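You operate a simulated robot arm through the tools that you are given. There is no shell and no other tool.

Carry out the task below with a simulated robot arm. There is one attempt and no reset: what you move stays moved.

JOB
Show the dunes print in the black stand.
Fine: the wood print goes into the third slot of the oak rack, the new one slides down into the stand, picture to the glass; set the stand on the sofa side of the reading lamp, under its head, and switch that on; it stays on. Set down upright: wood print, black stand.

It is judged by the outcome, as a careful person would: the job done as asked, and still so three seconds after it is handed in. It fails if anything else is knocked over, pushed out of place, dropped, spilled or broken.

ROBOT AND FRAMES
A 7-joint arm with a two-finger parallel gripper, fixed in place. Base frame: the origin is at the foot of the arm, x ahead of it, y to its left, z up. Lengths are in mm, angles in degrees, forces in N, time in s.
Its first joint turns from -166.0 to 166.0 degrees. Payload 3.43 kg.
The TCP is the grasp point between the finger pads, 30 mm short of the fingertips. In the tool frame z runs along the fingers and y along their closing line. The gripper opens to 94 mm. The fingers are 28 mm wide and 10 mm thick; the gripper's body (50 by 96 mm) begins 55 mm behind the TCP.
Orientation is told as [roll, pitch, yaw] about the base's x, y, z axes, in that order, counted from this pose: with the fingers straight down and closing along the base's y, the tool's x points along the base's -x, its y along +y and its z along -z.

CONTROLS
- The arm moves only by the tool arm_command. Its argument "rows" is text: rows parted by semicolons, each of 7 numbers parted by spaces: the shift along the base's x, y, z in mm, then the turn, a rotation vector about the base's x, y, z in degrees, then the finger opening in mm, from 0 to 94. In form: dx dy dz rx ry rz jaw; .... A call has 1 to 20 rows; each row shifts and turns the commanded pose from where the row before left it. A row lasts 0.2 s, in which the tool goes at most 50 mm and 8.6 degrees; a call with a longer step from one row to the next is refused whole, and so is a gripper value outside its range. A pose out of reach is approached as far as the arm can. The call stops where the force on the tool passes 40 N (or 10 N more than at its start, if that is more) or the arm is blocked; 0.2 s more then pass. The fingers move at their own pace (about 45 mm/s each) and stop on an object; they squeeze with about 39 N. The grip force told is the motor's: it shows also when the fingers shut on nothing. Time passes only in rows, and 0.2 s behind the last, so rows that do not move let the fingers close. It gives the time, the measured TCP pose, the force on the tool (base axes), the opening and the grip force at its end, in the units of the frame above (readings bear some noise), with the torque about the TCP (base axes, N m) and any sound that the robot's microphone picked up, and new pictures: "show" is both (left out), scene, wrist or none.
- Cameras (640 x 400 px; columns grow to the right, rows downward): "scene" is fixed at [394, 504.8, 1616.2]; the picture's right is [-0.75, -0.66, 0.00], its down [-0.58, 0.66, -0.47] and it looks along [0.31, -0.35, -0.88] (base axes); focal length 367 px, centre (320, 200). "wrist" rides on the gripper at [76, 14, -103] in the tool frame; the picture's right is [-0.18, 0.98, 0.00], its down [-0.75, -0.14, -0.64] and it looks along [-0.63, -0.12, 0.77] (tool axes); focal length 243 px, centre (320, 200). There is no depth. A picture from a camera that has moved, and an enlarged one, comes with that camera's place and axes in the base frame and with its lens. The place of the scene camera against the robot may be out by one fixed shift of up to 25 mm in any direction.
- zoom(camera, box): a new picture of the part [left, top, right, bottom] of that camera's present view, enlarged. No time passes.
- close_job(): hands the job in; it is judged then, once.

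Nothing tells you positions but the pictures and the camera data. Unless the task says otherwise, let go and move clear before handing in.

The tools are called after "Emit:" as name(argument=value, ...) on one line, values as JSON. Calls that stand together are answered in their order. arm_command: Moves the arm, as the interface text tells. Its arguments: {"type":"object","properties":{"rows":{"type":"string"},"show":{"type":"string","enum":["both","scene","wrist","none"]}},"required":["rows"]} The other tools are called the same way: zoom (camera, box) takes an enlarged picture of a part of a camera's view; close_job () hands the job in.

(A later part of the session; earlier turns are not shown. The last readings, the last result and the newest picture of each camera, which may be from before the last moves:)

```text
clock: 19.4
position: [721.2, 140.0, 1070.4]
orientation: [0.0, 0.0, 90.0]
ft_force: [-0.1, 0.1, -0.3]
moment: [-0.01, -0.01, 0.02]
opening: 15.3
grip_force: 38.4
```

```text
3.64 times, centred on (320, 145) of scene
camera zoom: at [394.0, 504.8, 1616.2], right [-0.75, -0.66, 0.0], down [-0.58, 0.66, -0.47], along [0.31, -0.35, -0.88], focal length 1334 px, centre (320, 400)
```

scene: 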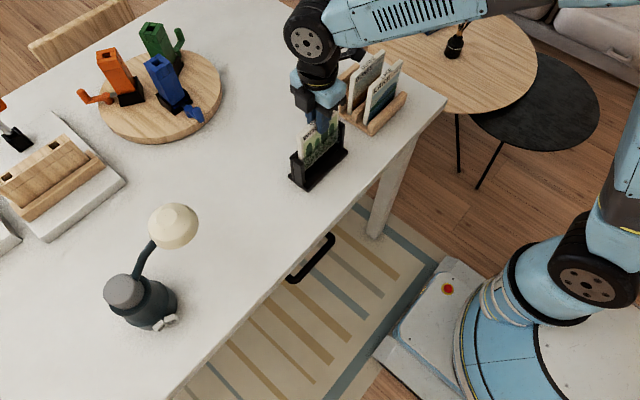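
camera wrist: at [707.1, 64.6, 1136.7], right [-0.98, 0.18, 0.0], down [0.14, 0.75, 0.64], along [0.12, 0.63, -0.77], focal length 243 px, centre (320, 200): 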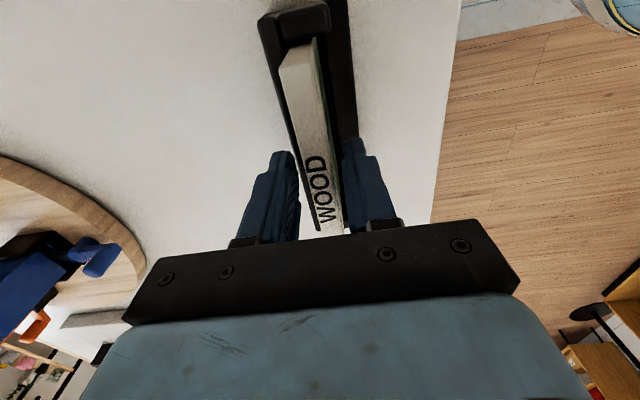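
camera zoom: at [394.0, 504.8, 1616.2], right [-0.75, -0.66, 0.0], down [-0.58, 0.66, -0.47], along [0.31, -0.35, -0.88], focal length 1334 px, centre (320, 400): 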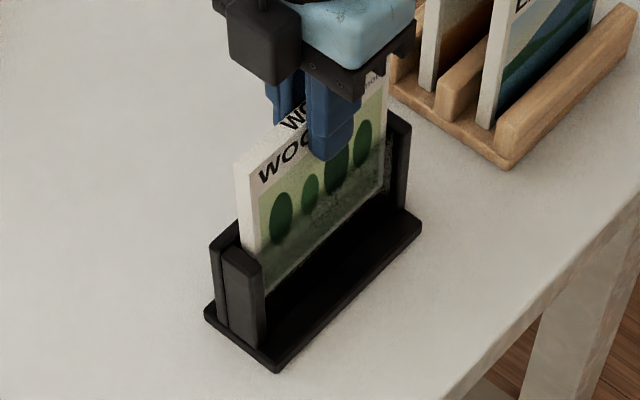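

WOOD slides out cleanly and the stand didn't move. I'll raise it well clear and carry it above the third slot.

Emit:
arm_command(rows="0 0 40 0 0 0 10;0 0 45 0 0 0 10;0 0 45 0 0 0 10;13 -31 0 0 0 0 10;13 -32 0 0 0 0 10;13 -32 0 0 0 0 10;13 -32 0 0 0 0 10;13 -31 0 0 0 0 10;13 -31 0 0 0 0 10;12.8 -31 0 0 0 0 10;0 0 0 0 0 0 10;0 0 0 0 0 0 10", show="both")

Emit:
zoom(camera="wrist", box=[240, 0, 420, 180])

Emit:
zoom(camera="scene", box=[300, 0, 420, 140])

```text
clock: 22.0
position: [811.1, -80.2, 1202.5]
orientation: [0.0, 0.0, 89.9]
ft_force: [-0.2, -0.2, -0.5]
moment: [-0.01, -0.01, -0.02]
opening: 15.4
grip_force: 39.2
camera wrist: at [797.2, -155.0, 1304.5], right [-0.98, 0.18, 0.0], down [0.14, 0.75, 0.64], along [0.12, 0.63, -0.77], focal length 243 px, centre (320, 200)
```

scene: 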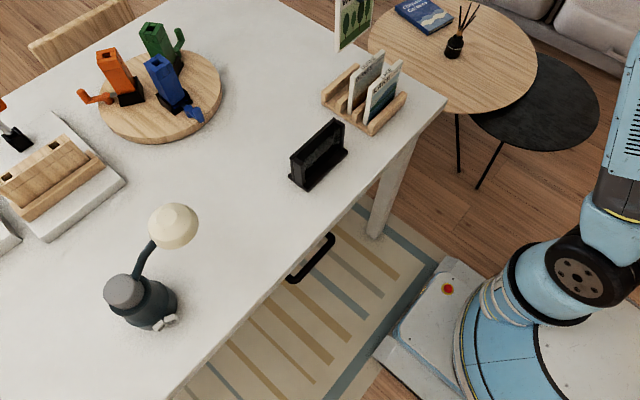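
wrist: 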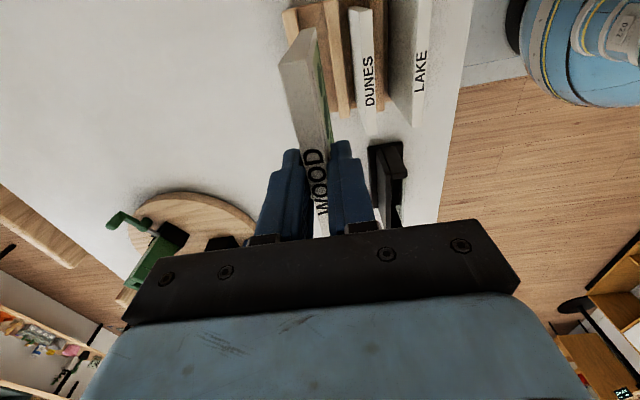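

```text
2.22 times, centred on (330, 90) of wrist
camera zoom: at [797.2, -155.0, 1304.5], right [-0.98, 0.18, 0.0], down [0.14, 0.75, 0.64], along [0.12, 0.63, -0.77], focal length 539 px, centre (298, 444)
```

zoom: 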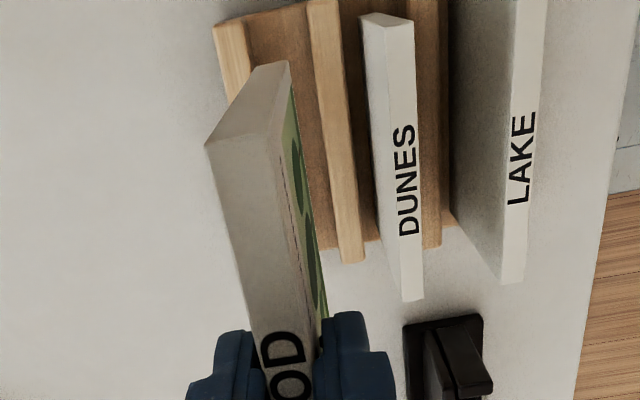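

```text
2.86 times, centred on (360, 70) of scene
camera zoom: at [394.0, 504.8, 1616.2], right [-0.75, -0.66, 0.0], down [-0.58, 0.66, -0.47], along [0.31, -0.35, -0.88], focal length 1048 px, centre (206, 571)
```

zoom: 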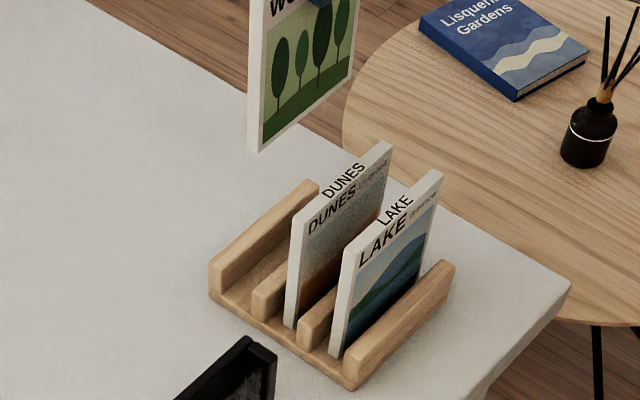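

WOOD hangs vertically above the third slot. I'll lower it to just above the ridges and check alignment.

Emit:
arm_command(rows="0 0 -40 0 0 0 10;0 0 -40 0 0 0 10;0 0 -30 0 0 0 10;0 0 0 0 0 0 10", show="both")

Emit:
zoom(camera="scene", box=[310, 30, 410, 140])

Emit:
zoom(camera="wrist", box=[240, 0, 420, 180])

```text
clock: 23.0
position: [811.5, -78.0, 1090.1]
orientation: [0.1, 0.0, 90.1]
ft_force: [-0.6, 0.0, -1.2]
moment: [-0.03, -0.01, 0.02]
opening: 15.3
grip_force: 38.6
camera wrist: at [797.3, -154.3, 1192.8], right [-0.98, 0.18, 0.0], down [0.14, 0.75, 0.64], along [0.12, 0.63, -0.77], focal length 243 px, centre (320, 200)
```

scene: 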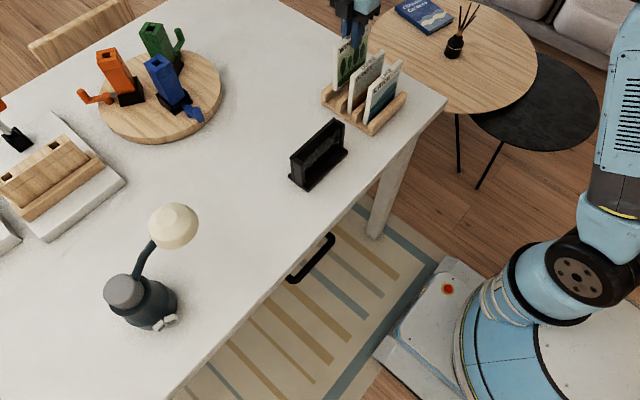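
wrist: 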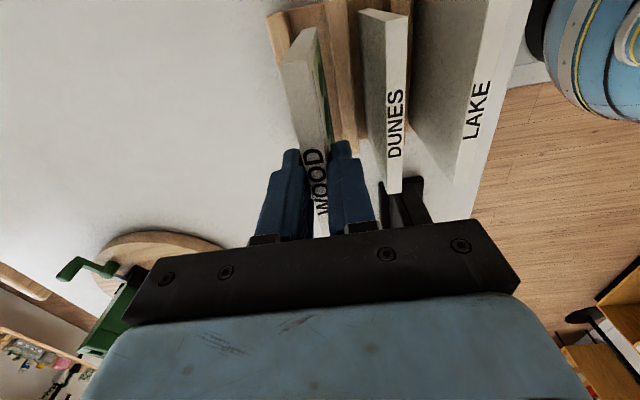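

```text
3.64 times, centred on (360, 85) of scene
camera zoom: at [394.0, 504.8, 1616.2], right [-0.75, -0.66, 0.0], down [-0.58, 0.66, -0.47], along [0.31, -0.35, -0.88], focal length 1334 px, centre (174, 618)
```

zoom: 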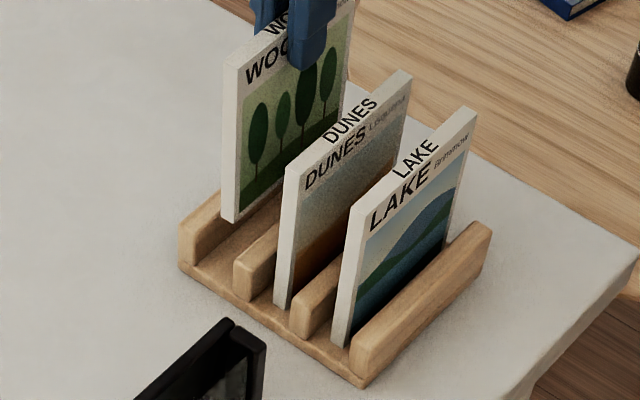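

```text
2.22 times, centred on (330, 90) of wrist
camera zoom: at [797.3, -154.3, 1192.8], right [-0.98, 0.18, 0.0], down [0.14, 0.75, 0.64], along [0.12, 0.63, -0.77], focal length 539 px, centre (298, 444)
```

zoom: 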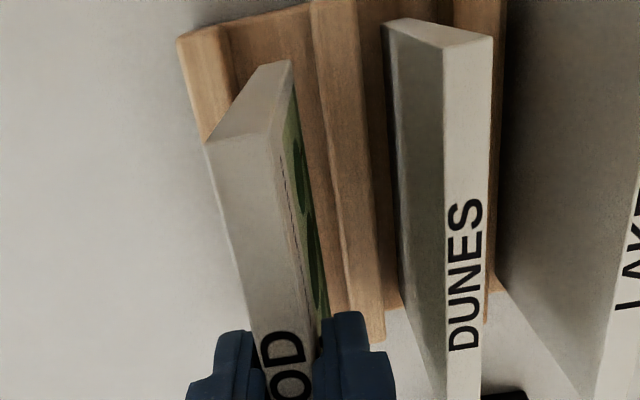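

The print lines up over the middle of the slot. I'll lower it in, then finish with small steps to feel the floor.

Emit:
arm_command(rows="0 0 -20 0 0 0 10;0 0 -20 0 0 0 10;0 0 -5 0 0 0 10;0 0 0 0 0 0 10", show="none")

Emit:
zoom(camera="scene", box=[310, 30, 410, 140])

```text
clock: 24.0
position: [811.7, -79.2, 1045.2]
orientation: [0.0, 0.0, 90.0]
ft_force: [-0.1, 0.3, -1.1]
moment: [-0.03, 0.01, -0.01]
opening: 15.2
grip_force: 38.4
```

```text
3.64 times, centred on (360, 85) of scene
camera zoom: at [394.0, 504.8, 1616.2], right [-0.75, -0.66, 0.0], down [-0.58, 0.66, -0.47], along [0.31, -0.35, -0.88], focal length 1334 px, centre (174, 618)
```

zoom: 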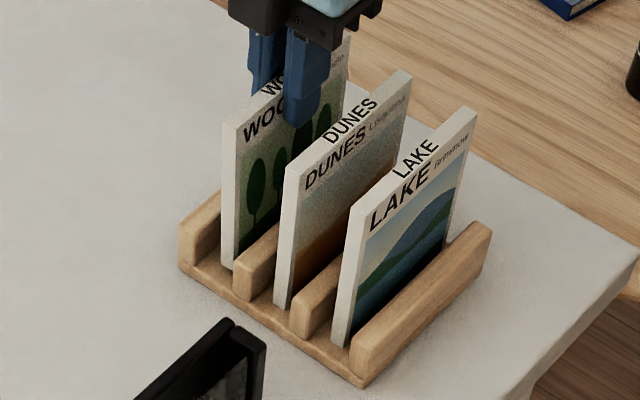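

WOOD is in the slot just above its floor. I'll step down in small increments until it touches.

Emit:
arm_command(rows="0 0 -1.5 0 0 0 10;0 0 -1.5 0 0 0 10;0 0 -1.5 0 0 0 10;0 0 0 0 0 0 10", show="none")

```text
clock: 25.0
position: [811.1, -78.8, 1041.7]
orientation: [-0.1, 0.0, 89.8]
ft_force: [0.0, -0.1, -0.8]
moment: [0.0, 0.04, 0.01]
opening: 15.3
grip_force: 39.2
```

Emit:
arm_command(rows="0 0 -1 0 0 0 10;0 0 -1 0 0 0 10;0 0 -1 0 0 0 10;0 0 0 0 0 0 10", show="none")

```text
clock: 26.0
position: [811.2, -79.9, 1038.7]
orientation: [-0.1, 0.0, 90.0]
ft_force: [1.1, 0.1, 11.2]
moment: [0.03, -0.08, -0.02]
opening: 14.8
grip_force: 39.0
```

Contact with the slot floor at 11 N. I'll ease off slightly and check before releasing.

Emit:
arm_command(rows="0 0 0.7 0 0 0 10;0 0 0 0 0 0 10", show="both")

Emit:
zoom(camera="scene", box=[310, 30, 410, 140])

```text
clock: 26.6
position: [812.6, -79.4, 1040.3]
orientation: [0.0, 0.0, 89.9]
ft_force: [1.6, 0.2, 10.6]
moment: [0.04, -0.14, 0.03]
opening: 14.9
grip_force: 39.1
camera wrist: at [796.3, -154.8, 1142.0], right [-0.98, 0.18, 0.0], down [0.14, 0.75, 0.64], along [0.12, 0.63, -0.77], focal length 243 px, centre (320, 200)
```

scene: 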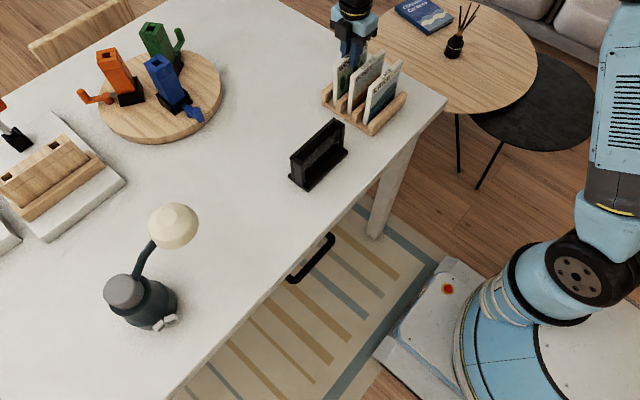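
wrist: 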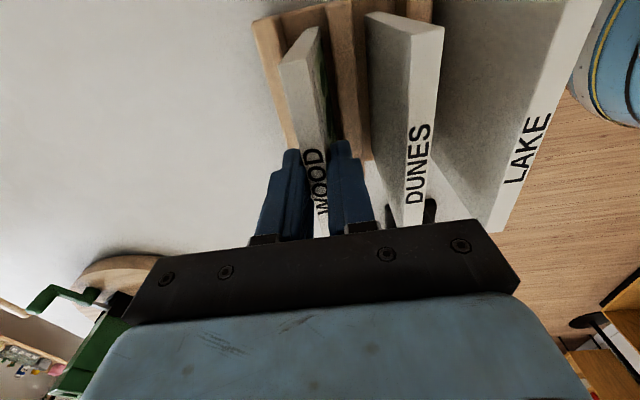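

```text
3.64 times, centred on (360, 85) of scene
camera zoom: at [394.0, 504.8, 1616.2], right [-0.75, -0.66, 0.0], down [-0.58, 0.66, -0.47], along [0.31, -0.35, -0.88], focal length 1334 px, centre (174, 618)
```

zoom: 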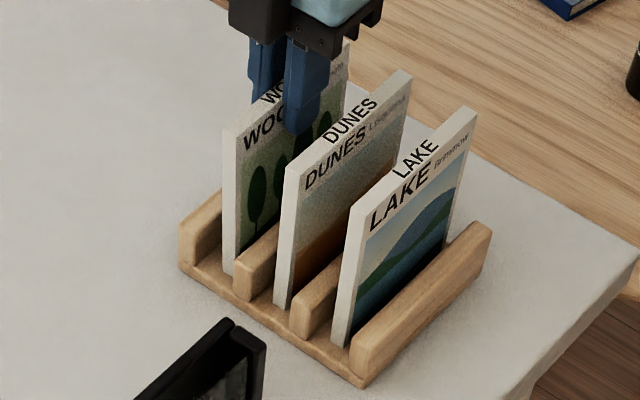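

Emit:
arm_command(rows="0 0 0.7 0 0 0 10;0 0 0 0 0 0 10", show="none")

```text
clock: 27.2
position: [811.4, -78.9, 1039.9]
orientation: [0.1, 0.1, 90.0]
ft_force: [0.8, 1.3, 4.8]
moment: [0.05, -0.07, 0.01]
opening: 14.5
grip_force: 38.9
```

Force is down to ~5 N. I'll open the fingers and check the print stands on its own.

Emit:
arm_command(rows="0 0 0 0 0 0 18;0 0 0 0 0 0 24;0 0 0 0 0 0 32;0 0 0 0 0 0 34;0 0 0 0 0 0 34", show="both")

Emit:
zoom(camera="scene", box=[310, 30, 410, 140])

Emit:
zoom(camera="wrist", box=[240, 0, 420, 220])

```text
clock: 28.4
position: [811.2, -79.4, 1040.1]
orientation: [0.0, 0.0, 90.1]
ft_force: [0.1, 0.4, 0.1]
moment: [0.03, 0.01, 0.02]
opening: 34.0
grip_force: 0.1
camera wrist: at [796.6, -155.0, 1142.3], right [-0.98, 0.18, 0.0], down [0.14, 0.75, 0.64], along [0.12, 0.63, -0.77], focal length 243 px, centre (320, 200)
```

scene: 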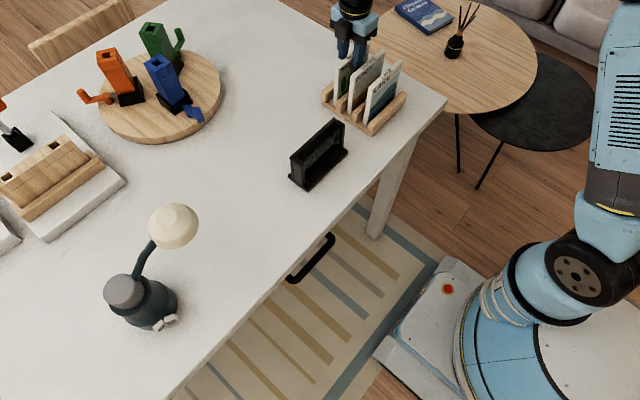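
wrist: 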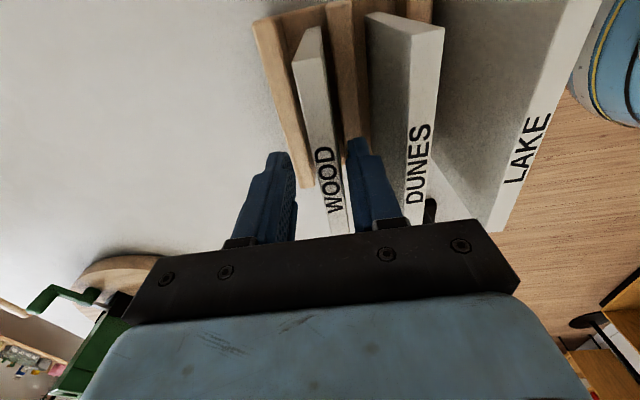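

```text
3.64 times, centred on (360, 85) of scene
camera zoom: at [394.0, 504.8, 1616.2], right [-0.75, -0.66, 0.0], down [-0.58, 0.66, -0.47], along [0.31, -0.35, -0.88], focal length 1334 px, centre (174, 618)
```

zoom: 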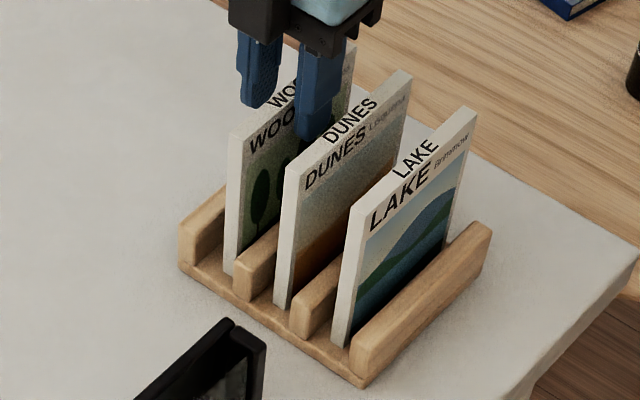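

```text
1.82 times, centred on (330, 110) of wrist
camera zoom: at [796.6, -155.0, 1142.3], right [-0.98, 0.18, 0.0], down [0.14, 0.75, 0.64], along [0.12, 0.63, -0.77], focal length 441 px, centre (302, 364)
```

zoom: 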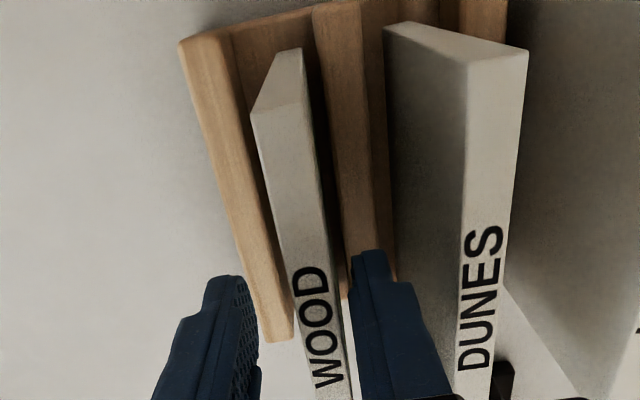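

WOOD settled upright in the third slot after release (its end edge is vertical in the scene view). I'll open a bit wider and rise straight up.

Emit:
arm_command(rows="0 0 0 0 0 0 42;0 0 5 0 0 0 42;0 0 15 0 0 0 42;0 0 40 0 0 0 42;0 0 40 0 0 0 42;0 0 0 0 0 0 42", show="both")

Emit:
zoom(camera="scene", box=[310, 30, 410, 140])

Emit:
zoom(camera="wrist", box=[240, 0, 420, 160])

```text
clock: 29.8
position: [810.8, -77.6, 1142.3]
orientation: [0.1, 0.0, 90.0]
ft_force: [-0.2, -0.5, 0.3]
moment: [-0.01, -0.03, -0.04]
opening: 42.0
grip_force: 0.0
camera wrist: at [796.4, -153.2, 1243.6], right [-0.98, 0.18, 0.0], down [0.14, 0.75, 0.64], along [0.12, 0.63, -0.77], focal length 243 px, centre (320, 200)
```

scene: 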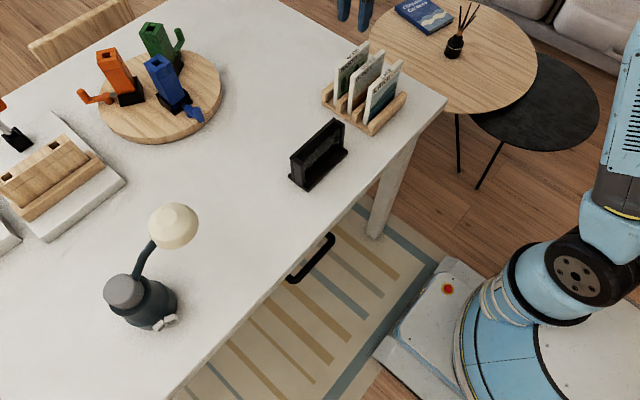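
wrist: 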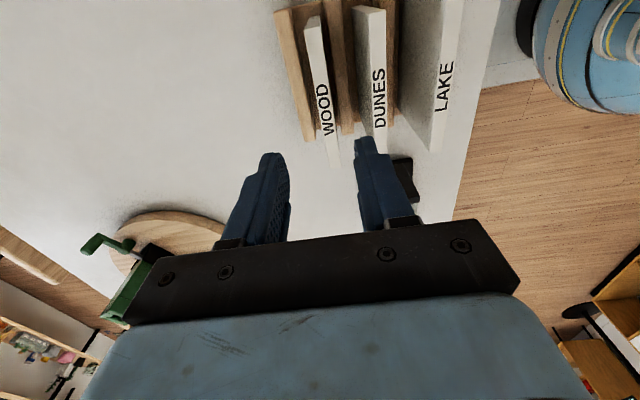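

```text
3.64 times, centred on (360, 85) of scene
camera zoom: at [394.0, 504.8, 1616.2], right [-0.75, -0.66, 0.0], down [-0.58, 0.66, -0.47], along [0.31, -0.35, -0.88], focal length 1334 px, centre (174, 618)
```

zoom: 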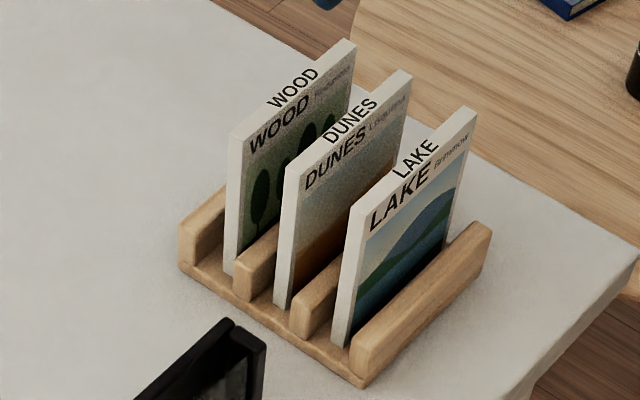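

```text
2.50 times, centred on (330, 80) of wrist
camera zoom: at [796.4, -153.2, 1243.6], right [-0.98, 0.18, 0.0], down [0.14, 0.75, 0.64], along [0.12, 0.63, -0.77], focal length 606 px, centre (295, 500)
```

zoom: 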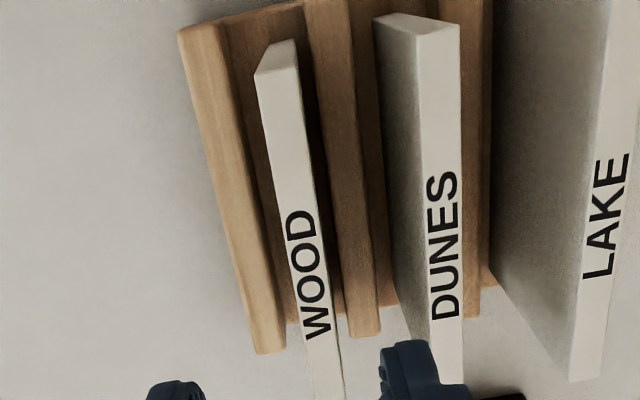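

WOOD now stands upright in slot three, matching its neighbours. Before fetching DUNES, I'll look straight down into the empty stand to locate its slot between glass and back panel.

Emit:
arm_command(rows="0 0 20 0 0 0 42;-13 38 0 0 0 0 42;-13 38 0 0 0 0 42;-13 38 0 0 0 0 42;-13 38 0 0 0 0 42;-13 38 0 0 0 0 42;-13 40 0 0 0 0 42;0 0 0 0 0 0 42;0 0 0 0 0 0 42", show="wrist")

Emit:
zoom(camera="wrist", box=[270, 0, 380, 80])

Emit:
zoom(camera="wrist", box=[270, 70, 380, 150])

Emit:
zoom(camera="scene", box=[280, 105, 360, 200])

```text
clock: 31.8
position: [734.3, 151.2, 1158.7]
orientation: [0.0, -0.1, 90.0]
ft_force: [0.2, 0.0, -0.4]
moment: [-0.01, 0.04, -0.01]
opening: 41.8
grip_force: 0.1
camera wrist: at [719.6, 76.3, 1260.2], right [-0.98, 0.18, 0.0], down [0.14, 0.75, 0.64], along [0.12, 0.63, -0.77], focal length 243 px, centre (320, 200)
```

wrist: 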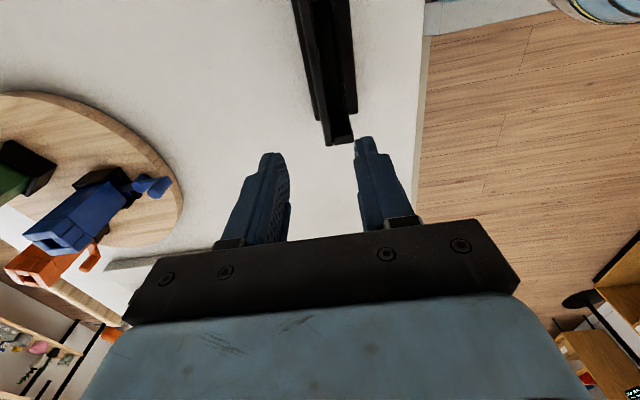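

```text
5.00 times, centred on (325, 40) of wrist
camera zoom: at [719.6, 76.3, 1260.2], right [-0.98, 0.18, 0.0], down [0.14, 0.75, 0.64], along [0.12, 0.63, -0.77], focal length 1213 px, centre (295, 1000)
```

zoom: 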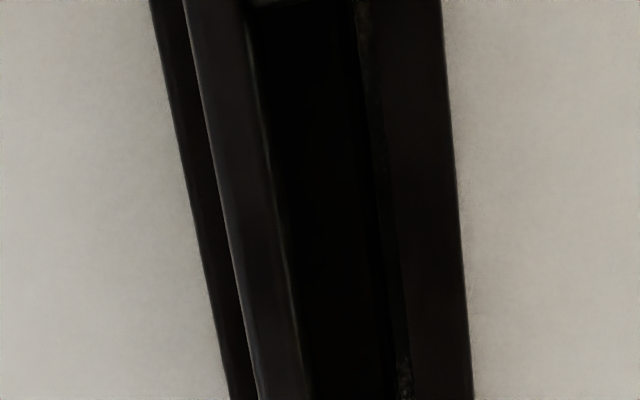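

```text
5.00 times, centred on (325, 110) of wrist
camera zoom: at [719.6, 76.3, 1260.2], right [-0.98, 0.18, 0.0], down [0.14, 0.75, 0.64], along [0.12, 0.63, -0.77], focal length 1213 px, centre (295, 650)
```

zoom: 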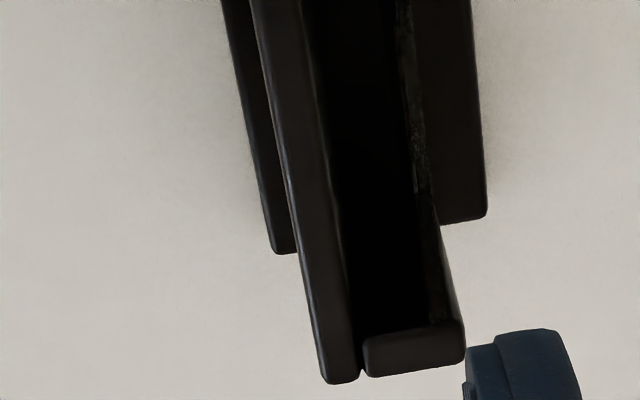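

```text
4.21 times, centred on (320, 152) of scene
camera zoom: at [394.0, 504.8, 1616.2], right [-0.75, -0.66, 0.0], down [-0.58, 0.66, -0.47], along [0.31, -0.35, -0.88], focal length 1544 px, centre (320, 400)
```

zoom: 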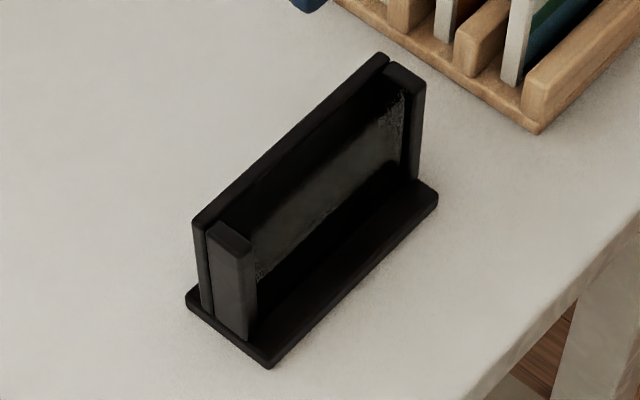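

The empty stand is clear: back panel x≈731–738, end posts x≈704–728, glass at x≈707–709, slot centred near x 720. Now over to DUNES.

Emit:
arm_command(rows="4.5 -38 0 0 0 0 34;4.5 -38 0 0 0 0 34;4.5 -38 0 0 0 0 34;4.5 -38 0 0 0 0 34;4.5 -38 0 0 0 0 34;4.5 -39.7 0 0 0 0 34;0 0 -40 0 0 0 34;0 0 -20 0 0 0 34;0 0 0 0 0 0 34", show="wrist")

Emit:
zoom(camera="wrist", box=[240, 40, 400, 220])

Emit:
zoom(camera="scene", box=[310, 10, 420, 140])

```text
clock: 33.8
position: [762.7, -79.6, 1098.6]
orientation: [0.0, 0.0, 90.0]
ft_force: [0.1, -0.4, 0.6]
moment: [-0.02, 0.01, -0.02]
opening: 34.1
grip_force: 0.0
camera wrist: at [748.1, -155.2, 1201.1], right [-0.98, 0.18, 0.0], down [0.14, 0.75, 0.64], along [0.12, 0.63, -0.77], focal length 243 px, centre (320, 200)
```

wrist: 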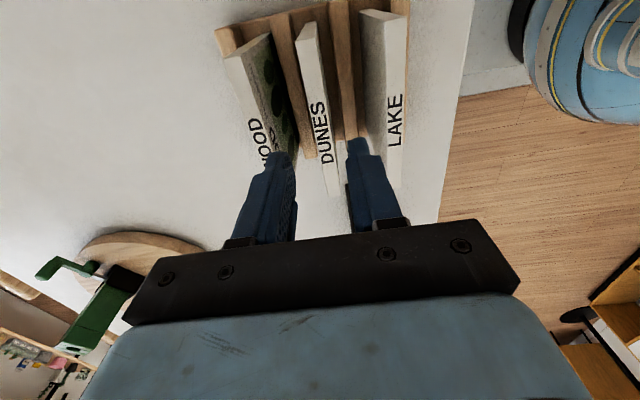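

```text
2.22 times, centred on (320, 130) of wrist
camera zoom: at [748.1, -155.2, 1201.1], right [-0.98, 0.18, 0.0], down [0.14, 0.75, 0.64], along [0.12, 0.63, -0.77], focal length 539 px, centre (320, 356)
```

zoom: 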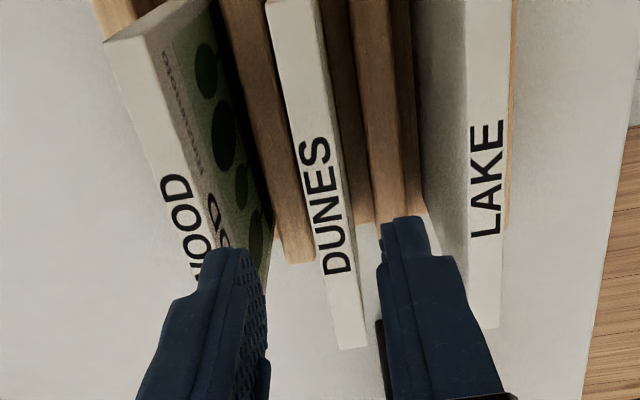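

```text
3.08 times, centred on (365, 75) of scene
camera zoom: at [394.0, 504.8, 1616.2], right [-0.75, -0.66, 0.0], down [-0.58, 0.66, -0.47], along [0.31, -0.35, -0.88], focal length 1128 px, centre (182, 585)
```

zoom: 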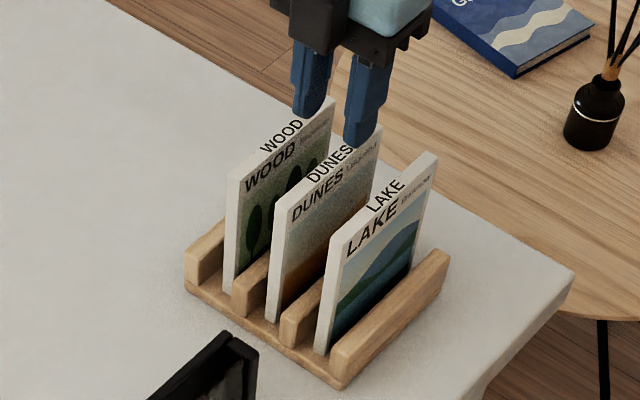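

The gripper is centred over DUNES with clearance to both neighbours. Descending to grip its top.

Emit:
arm_command(rows="-0.5 0 -30 0 0 0 34;0 0 -25 0 0 0 34;0 0 -13 0 0 0 34;0 0 0 0 0 0 34", show="wrist")

Emit:
zoom(camera="wrist", box=[240, 60, 400, 240])

Emit:
zoom(camera="scene", box=[310, 30, 410, 140])

```text
clock: 34.8
position: [760.2, -79.4, 1031.5]
orientation: [0.0, 0.0, 90.0]
ft_force: [0.7, -0.3, -0.4]
moment: [-0.01, -0.01, -0.01]
opening: 34.0
grip_force: 0.0
camera wrist: at [745.2, -155.1, 1134.3], right [-0.98, 0.18, 0.0], down [0.14, 0.75, 0.64], along [0.12, 0.63, -0.77], focal length 243 px, centre (320, 200)
```

wrist: 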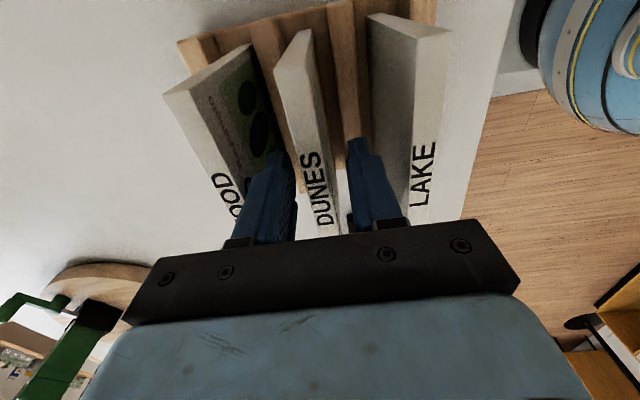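

```text
2.22 times, centred on (320, 150) of wrist
camera zoom: at [745.2, -155.1, 1134.3], right [-0.98, 0.18, 0.0], down [0.14, 0.75, 0.64], along [0.12, 0.63, -0.77], focal length 539 px, centre (320, 311)
```

zoom: 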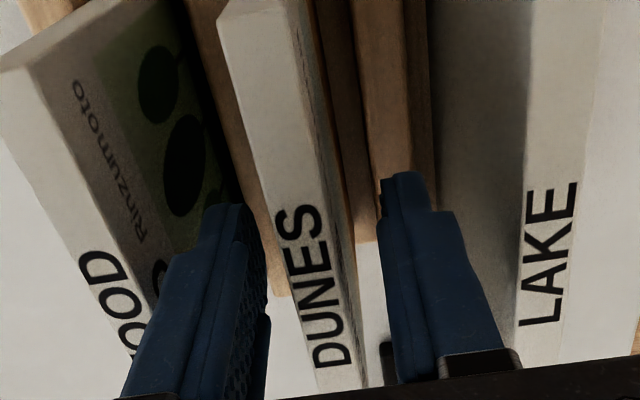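

```text
3.64 times, centred on (360, 85) of scene
camera zoom: at [394.0, 504.8, 1616.2], right [-0.75, -0.66, 0.0], down [-0.58, 0.66, -0.47], along [0.31, -0.35, -0.88], focal length 1334 px, centre (174, 618)
```

zoom: 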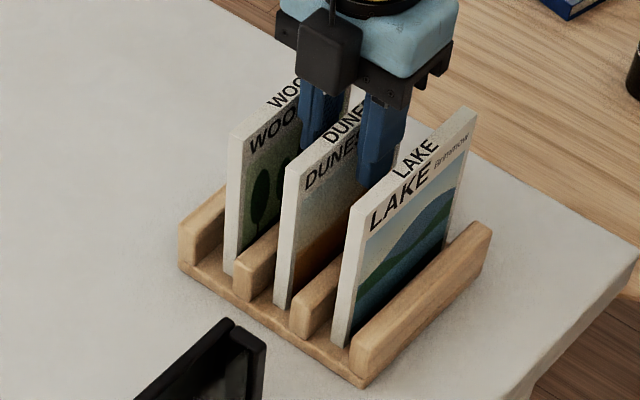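

DUNES is between the fingers with the neighbours clear. I'll close on it gently.

Emit:
arm_command(rows="0.5 0 0 0 0 0 26;0 0 0 0 0 0 20;0 0 0 0 0 0 16;0 0 0 0 0 0 12;0 0 0 0 0 0 10;0 0 0 0 0 0 10", show="wrist")

Emit:
zoom(camera="scene", box=[310, 30, 410, 140])

```text
clock: 36.2
position: [760.5, -79.4, 1031.9]
orientation: [0.0, 0.0, 90.0]
ft_force: [0.0, -0.3, -0.7]
moment: [-0.01, 0.01, 0.01]
opening: 15.5
grip_force: 38.8
camera wrist: at [745.9, -155.1, 1134.1], right [-0.98, 0.18, 0.0], down [0.14, 0.75, 0.64], along [0.12, 0.63, -0.77], focal length 243 px, centre (320, 200)
```

wrist: 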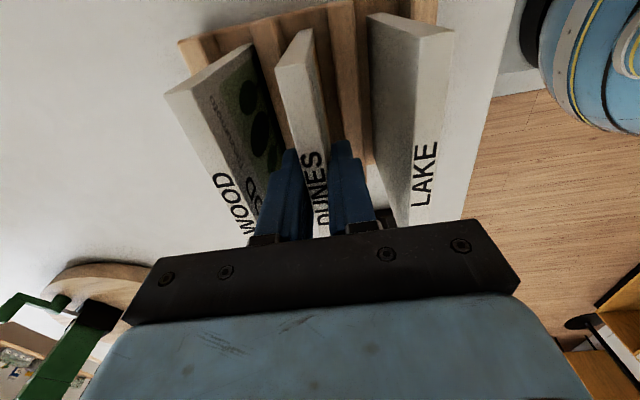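

```text
3.64 times, centred on (360, 85) of scene
camera zoom: at [394.0, 504.8, 1616.2], right [-0.75, -0.66, 0.0], down [-0.58, 0.66, -0.47], along [0.31, -0.35, -0.88], focal length 1334 px, centre (174, 618)
```

zoom: 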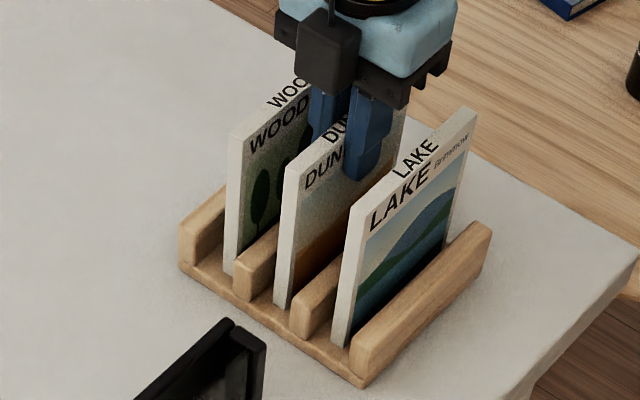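

DUNES is gripped. Lifting it straight out and carrying it above the stand.

Emit:
arm_command(rows="0 0 10 0 0 0 10;0 0 25 0 0 0 10;0 0 40 0 0 0 10;0 0 45 0 0 0 10;0 0 45 0 0 0 10;-6 31.4 0 0 0 0 10;-6 31.4 0 0 0 0 10;-6 31.4 0 0 0 0 10;-6 31.4 0 0 0 0 10;-6 31.4 0 0 0 0 10;-5 31.4 0 0 0 0 10;-5 31.5 0 0 0 0 10;0 0 0 0 0 0 10;0 0 0 0 0 0 10", show="both")

Emit:
zoom(camera="scene", box=[270, 10, 420, 200])

Emit:
zoom(camera="wrist", box=[230, 0, 410, 180])

```text
clock: 39.2
position: [720.7, 141.7, 1197.3]
orientation: [0.0, -0.1, 90.0]
ft_force: [-0.3, 0.7, -1.3]
moment: [0.02, 0.02, 0.0]
opening: 15.5
grip_force: 39.1
camera wrist: at [705.7, 66.6, 1300.1], right [-0.98, 0.18, 0.0], down [0.14, 0.75, 0.64], along [0.12, 0.63, -0.77], focal length 243 px, centre (320, 200)
```

scene: 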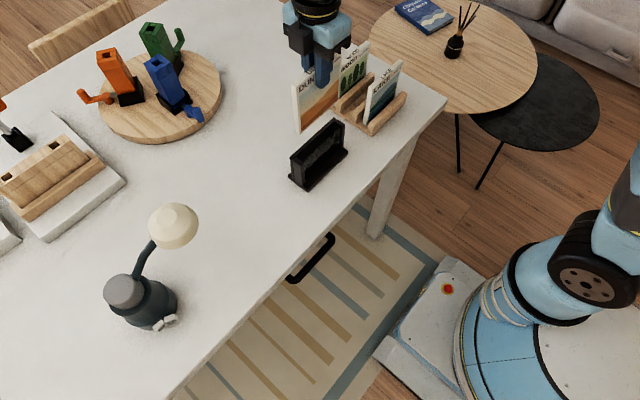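
wrist: 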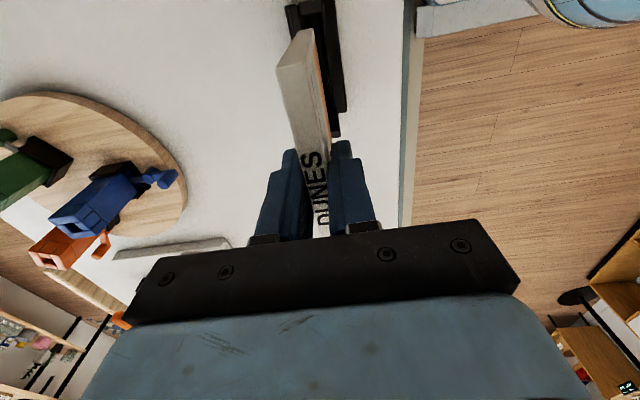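

```text
2.11 times, centred on (345, 105) of scene
camera zoom: at [394.0, 504.8, 1616.2], right [-0.75, -0.66, 0.0], down [-0.58, 0.66, -0.47], along [0.31, -0.35, -0.88], focal length 772 px, centre (267, 400)
```

zoom: 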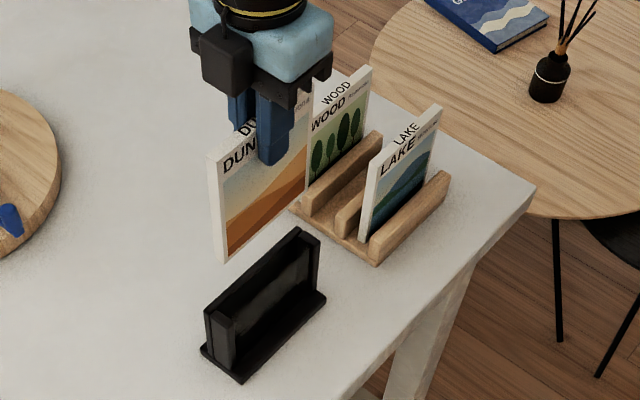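

```text
2.22 times, centred on (320, 90) of wrist
camera zoom: at [705.7, 66.6, 1300.1], right [-0.98, 0.18, 0.0], down [0.14, 0.75, 0.64], along [0.12, 0.63, -0.77], focal length 539 px, centre (320, 444)
```

zoom: 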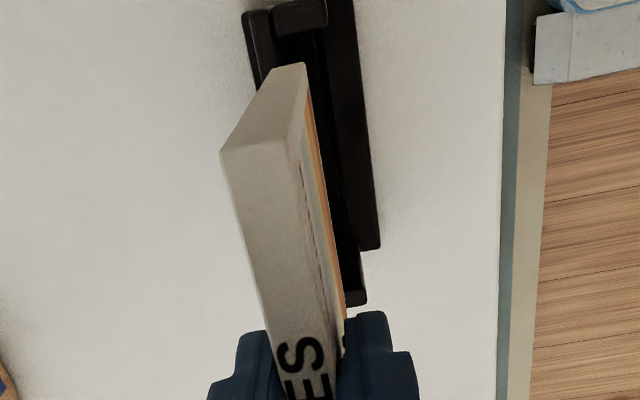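

DUNES is above the stand, picture facing the glass side. I'll lower until its bottom edge is just above the stand and check alignment.

Emit:
arm_command(rows="0 0 -30 0 0 0 10;0 0 -30 0 0 0 10;0 0 0 0 0 0 10;0 0 0 0 0 0 10", show="both")

Emit:
zoom(camera="scene", box=[280, 80, 360, 200])

Emit:
zoom(camera="wrist", box=[250, 0, 390, 120])

```text
clock: 40.2
position: [721.5, 142.1, 1136.1]
orientation: [0.0, 0.0, 89.9]
ft_force: [-0.8, 0.2, -1.1]
moment: [0.0, 0.01, 0.01]
opening: 15.7
grip_force: 38.6
camera wrist: at [706.9, 66.7, 1239.1], right [-0.98, 0.18, 0.0], down [0.14, 0.75, 0.64], along [0.12, 0.63, -0.77], focal length 243 px, centre (320, 200)
```

scene: 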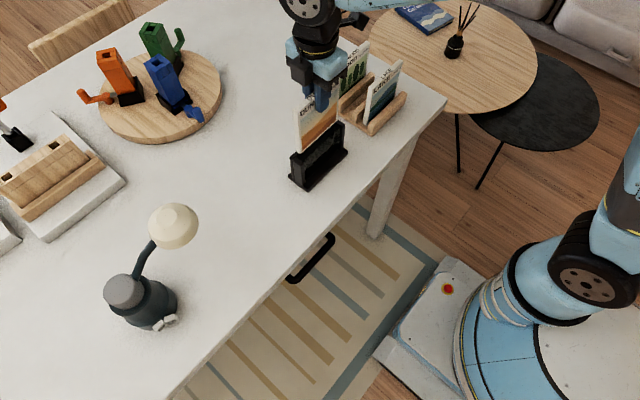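
wrist: 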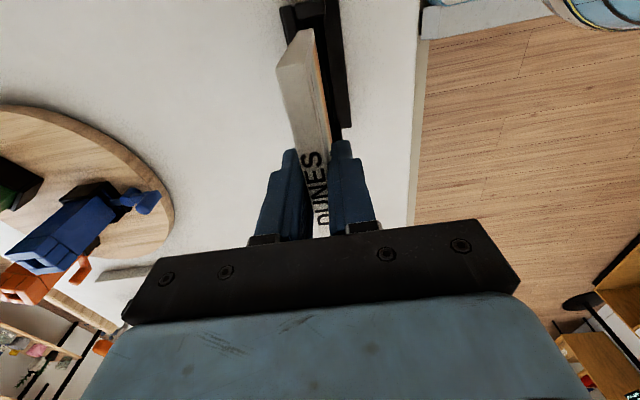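

```text
3.33 times, centred on (320, 140) of scene
camera zoom: at [394.0, 504.8, 1616.2], right [-0.75, -0.66, 0.0], down [-0.58, 0.66, -0.47], along [0.31, -0.35, -0.88], focal length 1222 px, centre (320, 400)
```

zoom: 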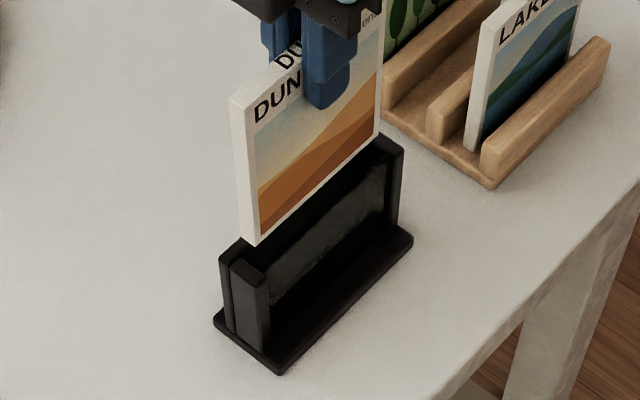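

```text
3.33 times, centred on (320, 60) of wrist
camera zoom: at [706.9, 66.7, 1239.1], right [-0.98, 0.18, 0.0], down [0.14, 0.75, 0.64], along [0.12, 0.63, -0.77], focal length 809 px, centre (320, 667)
```

zoom: 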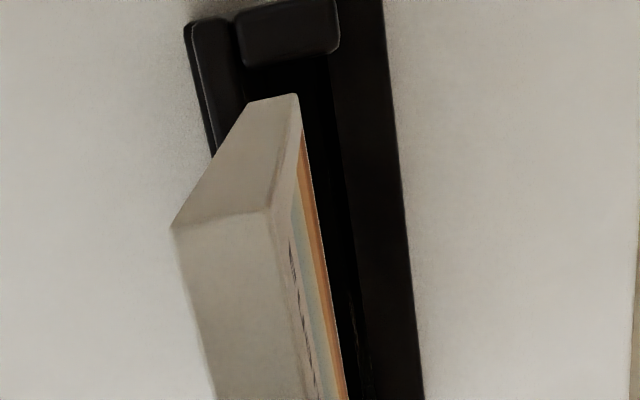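

Bottom edge (x≈715–726, y from 81) sits within the slot's opening (x≈709–731, y 76–202). I'll lower it into the stand slowly.

Emit:
arm_command(rows="0 0 -8 0 0 0 10;0 0 -8 0 0 0 10;0 0 -8 0 0 0 10;0 0 -6 0 0 0 10;0 0 0 0 0 0 10", show="wrist")

Emit:
zoom(camera="scene", box=[280, 90, 360, 200])

Emit:
zoom(camera="wrist", box=[250, 0, 390, 120])

```text
clock: 41.4
position: [720.3, 140.4, 1105.6]
orientation: [0.0, 0.0, 90.1]
ft_force: [0.5, -0.5, -0.9]
moment: [0.02, 0.03, -0.03]
opening: 15.7
grip_force: 38.9
camera wrist: at [705.6, 65.1, 1208.2], right [-0.98, 0.18, 0.0], down [0.14, 0.75, 0.64], along [0.12, 0.63, -0.77], focal length 243 px, centre (320, 200)
```

wrist: 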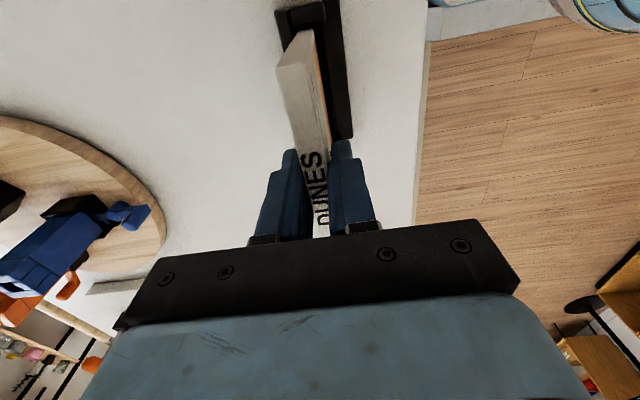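

```text
3.64 times, centred on (320, 145) of scene
camera zoom: at [394.0, 504.8, 1616.2], right [-0.75, -0.66, 0.0], down [-0.58, 0.66, -0.47], along [0.31, -0.35, -0.88], focal length 1334 px, centre (320, 400)
```

zoom: 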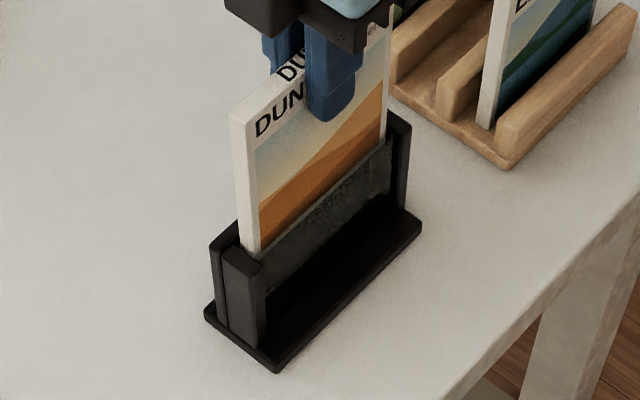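

```text
3.33 times, centred on (320, 60) of wrist
camera zoom: at [705.6, 65.1, 1208.2], right [-0.98, 0.18, 0.0], down [0.14, 0.75, 0.64], along [0.12, 0.63, -0.77], focal length 809 px, centre (320, 667)
```

zoom: 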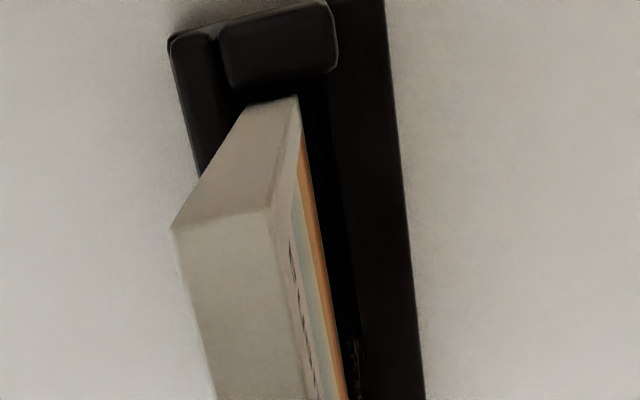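

The bottom edge has entered between glass and back panel without contact. Continuing down.

Emit:
arm_command(rows="0 0 -8 0 0 0 10;0 0 -8 0 0 0 10;0 0 -8 0 0 0 10;0 0 -8 0 0 0 10;0 0 -8 0 0 0 10;0 0 -8 0 0 0 10;0 0 -8 0 0 0 10;0 0 0 0 0 0 10", show="wrist")

Emit:
zoom(camera="scene", box=[280, 90, 360, 200])

```text
clock: 43.2
position: [720.8, 141.3, 1049.7]
orientation: [0.1, 0.0, 89.8]
ft_force: [0.5, -0.5, -0.7]
moment: [-0.01, 0.0, -0.01]
opening: 15.6
grip_force: 39.4
camera wrist: at [706.0, 65.1, 1152.4], right [-0.98, 0.19, 0.0], down [0.14, 0.75, 0.64], along [0.12, 0.63, -0.77], focal length 243 px, centre (320, 200)
```

wrist: 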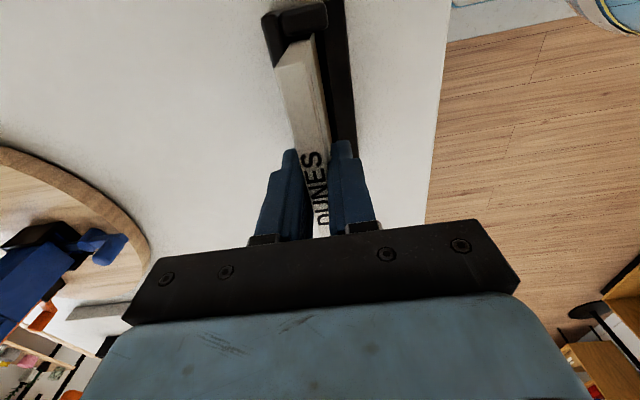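

```text
3.64 times, centred on (320, 145) of scene
camera zoom: at [394.0, 504.8, 1616.2], right [-0.75, -0.66, 0.0], down [-0.58, 0.66, -0.47], along [0.31, -0.35, -0.88], focal length 1334 px, centre (320, 400)
```

zoom: 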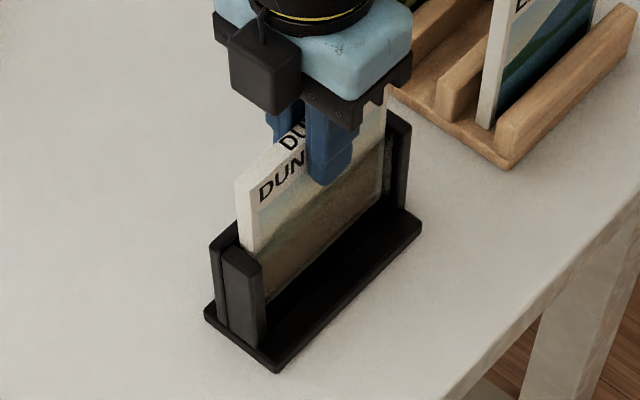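

The print slides in behind the glass freely. Final small steps until it seats.

Emit:
arm_command(rows="0 0 -3 0 0 0 10;0 0 -3 0 0 0 10;0 0 -3 0 0 0 10;0 0 0 0 0 0 10", show="none")

```text
clock: 44.2
position: [720.1, 139.7, 1041.3]
orientation: [0.1, 0.0, 89.9]
ft_force: [-1.2, 0.3, -0.7]
moment: [-0.01, 0.04, 0.01]
opening: 15.4
grip_force: 39.3
```

Emit:
arm_command(rows="0 0 -1.5 0 0 0 10;0 0 -1.5 0 0 0 10;0 0 -1 0 0 0 10;0 0 0 0 0 0 10", show="none")

```text
clock: 45.2
position: [720.9, 140.8, 1036.6]
orientation: [0.0, -0.1, 90.0]
ft_force: [0.4, -0.3, -1.1]
moment: [0.0, 0.01, -0.01]
opening: 15.6
grip_force: 39.0
```

Emit:
arm_command(rows="0 0 -1 0 0 0 10;0 0 -1 0 0 0 10;0 0 -1 0 0 0 10;0 0 0 0 0 0 10", show="none")

```text
clock: 46.2
position: [720.0, 139.7, 1035.3]
orientation: [0.0, 0.0, 90.0]
ft_force: [0.1, -0.3, -0.2]
moment: [-0.02, 0.02, -0.02]
opening: 15.5
grip_force: 38.6
```

Emit:
arm_command(rows="0 0 -0.8 0 0 0 10;0 0 -0.8 0 0 0 10;0 0 0 0 0 0 10", show="none")

Emit:
zoom(camera="scene", box=[280, 90, 360, 200])

```text
clock: 47.0
position: [720.9, 139.5, 1035.2]
orientation: [0.0, 0.0, 90.1]
ft_force: [-0.2, -0.5, 3.9]
moment: [-0.05, 0.03, 0.02]
opening: 15.6
grip_force: 39.0
```

```text
3.64 times, centred on (320, 145) of scene
camera zoom: at [394.0, 504.8, 1616.2], right [-0.75, -0.66, 0.0], down [-0.58, 0.66, -0.47], along [0.31, -0.35, -0.88], focal length 1334 px, centre (320, 400)
```

zoom: 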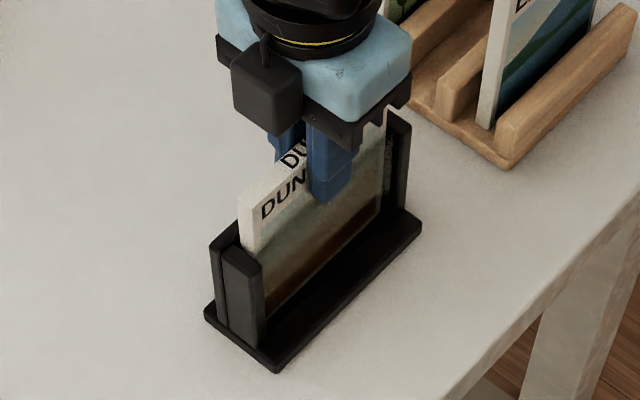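

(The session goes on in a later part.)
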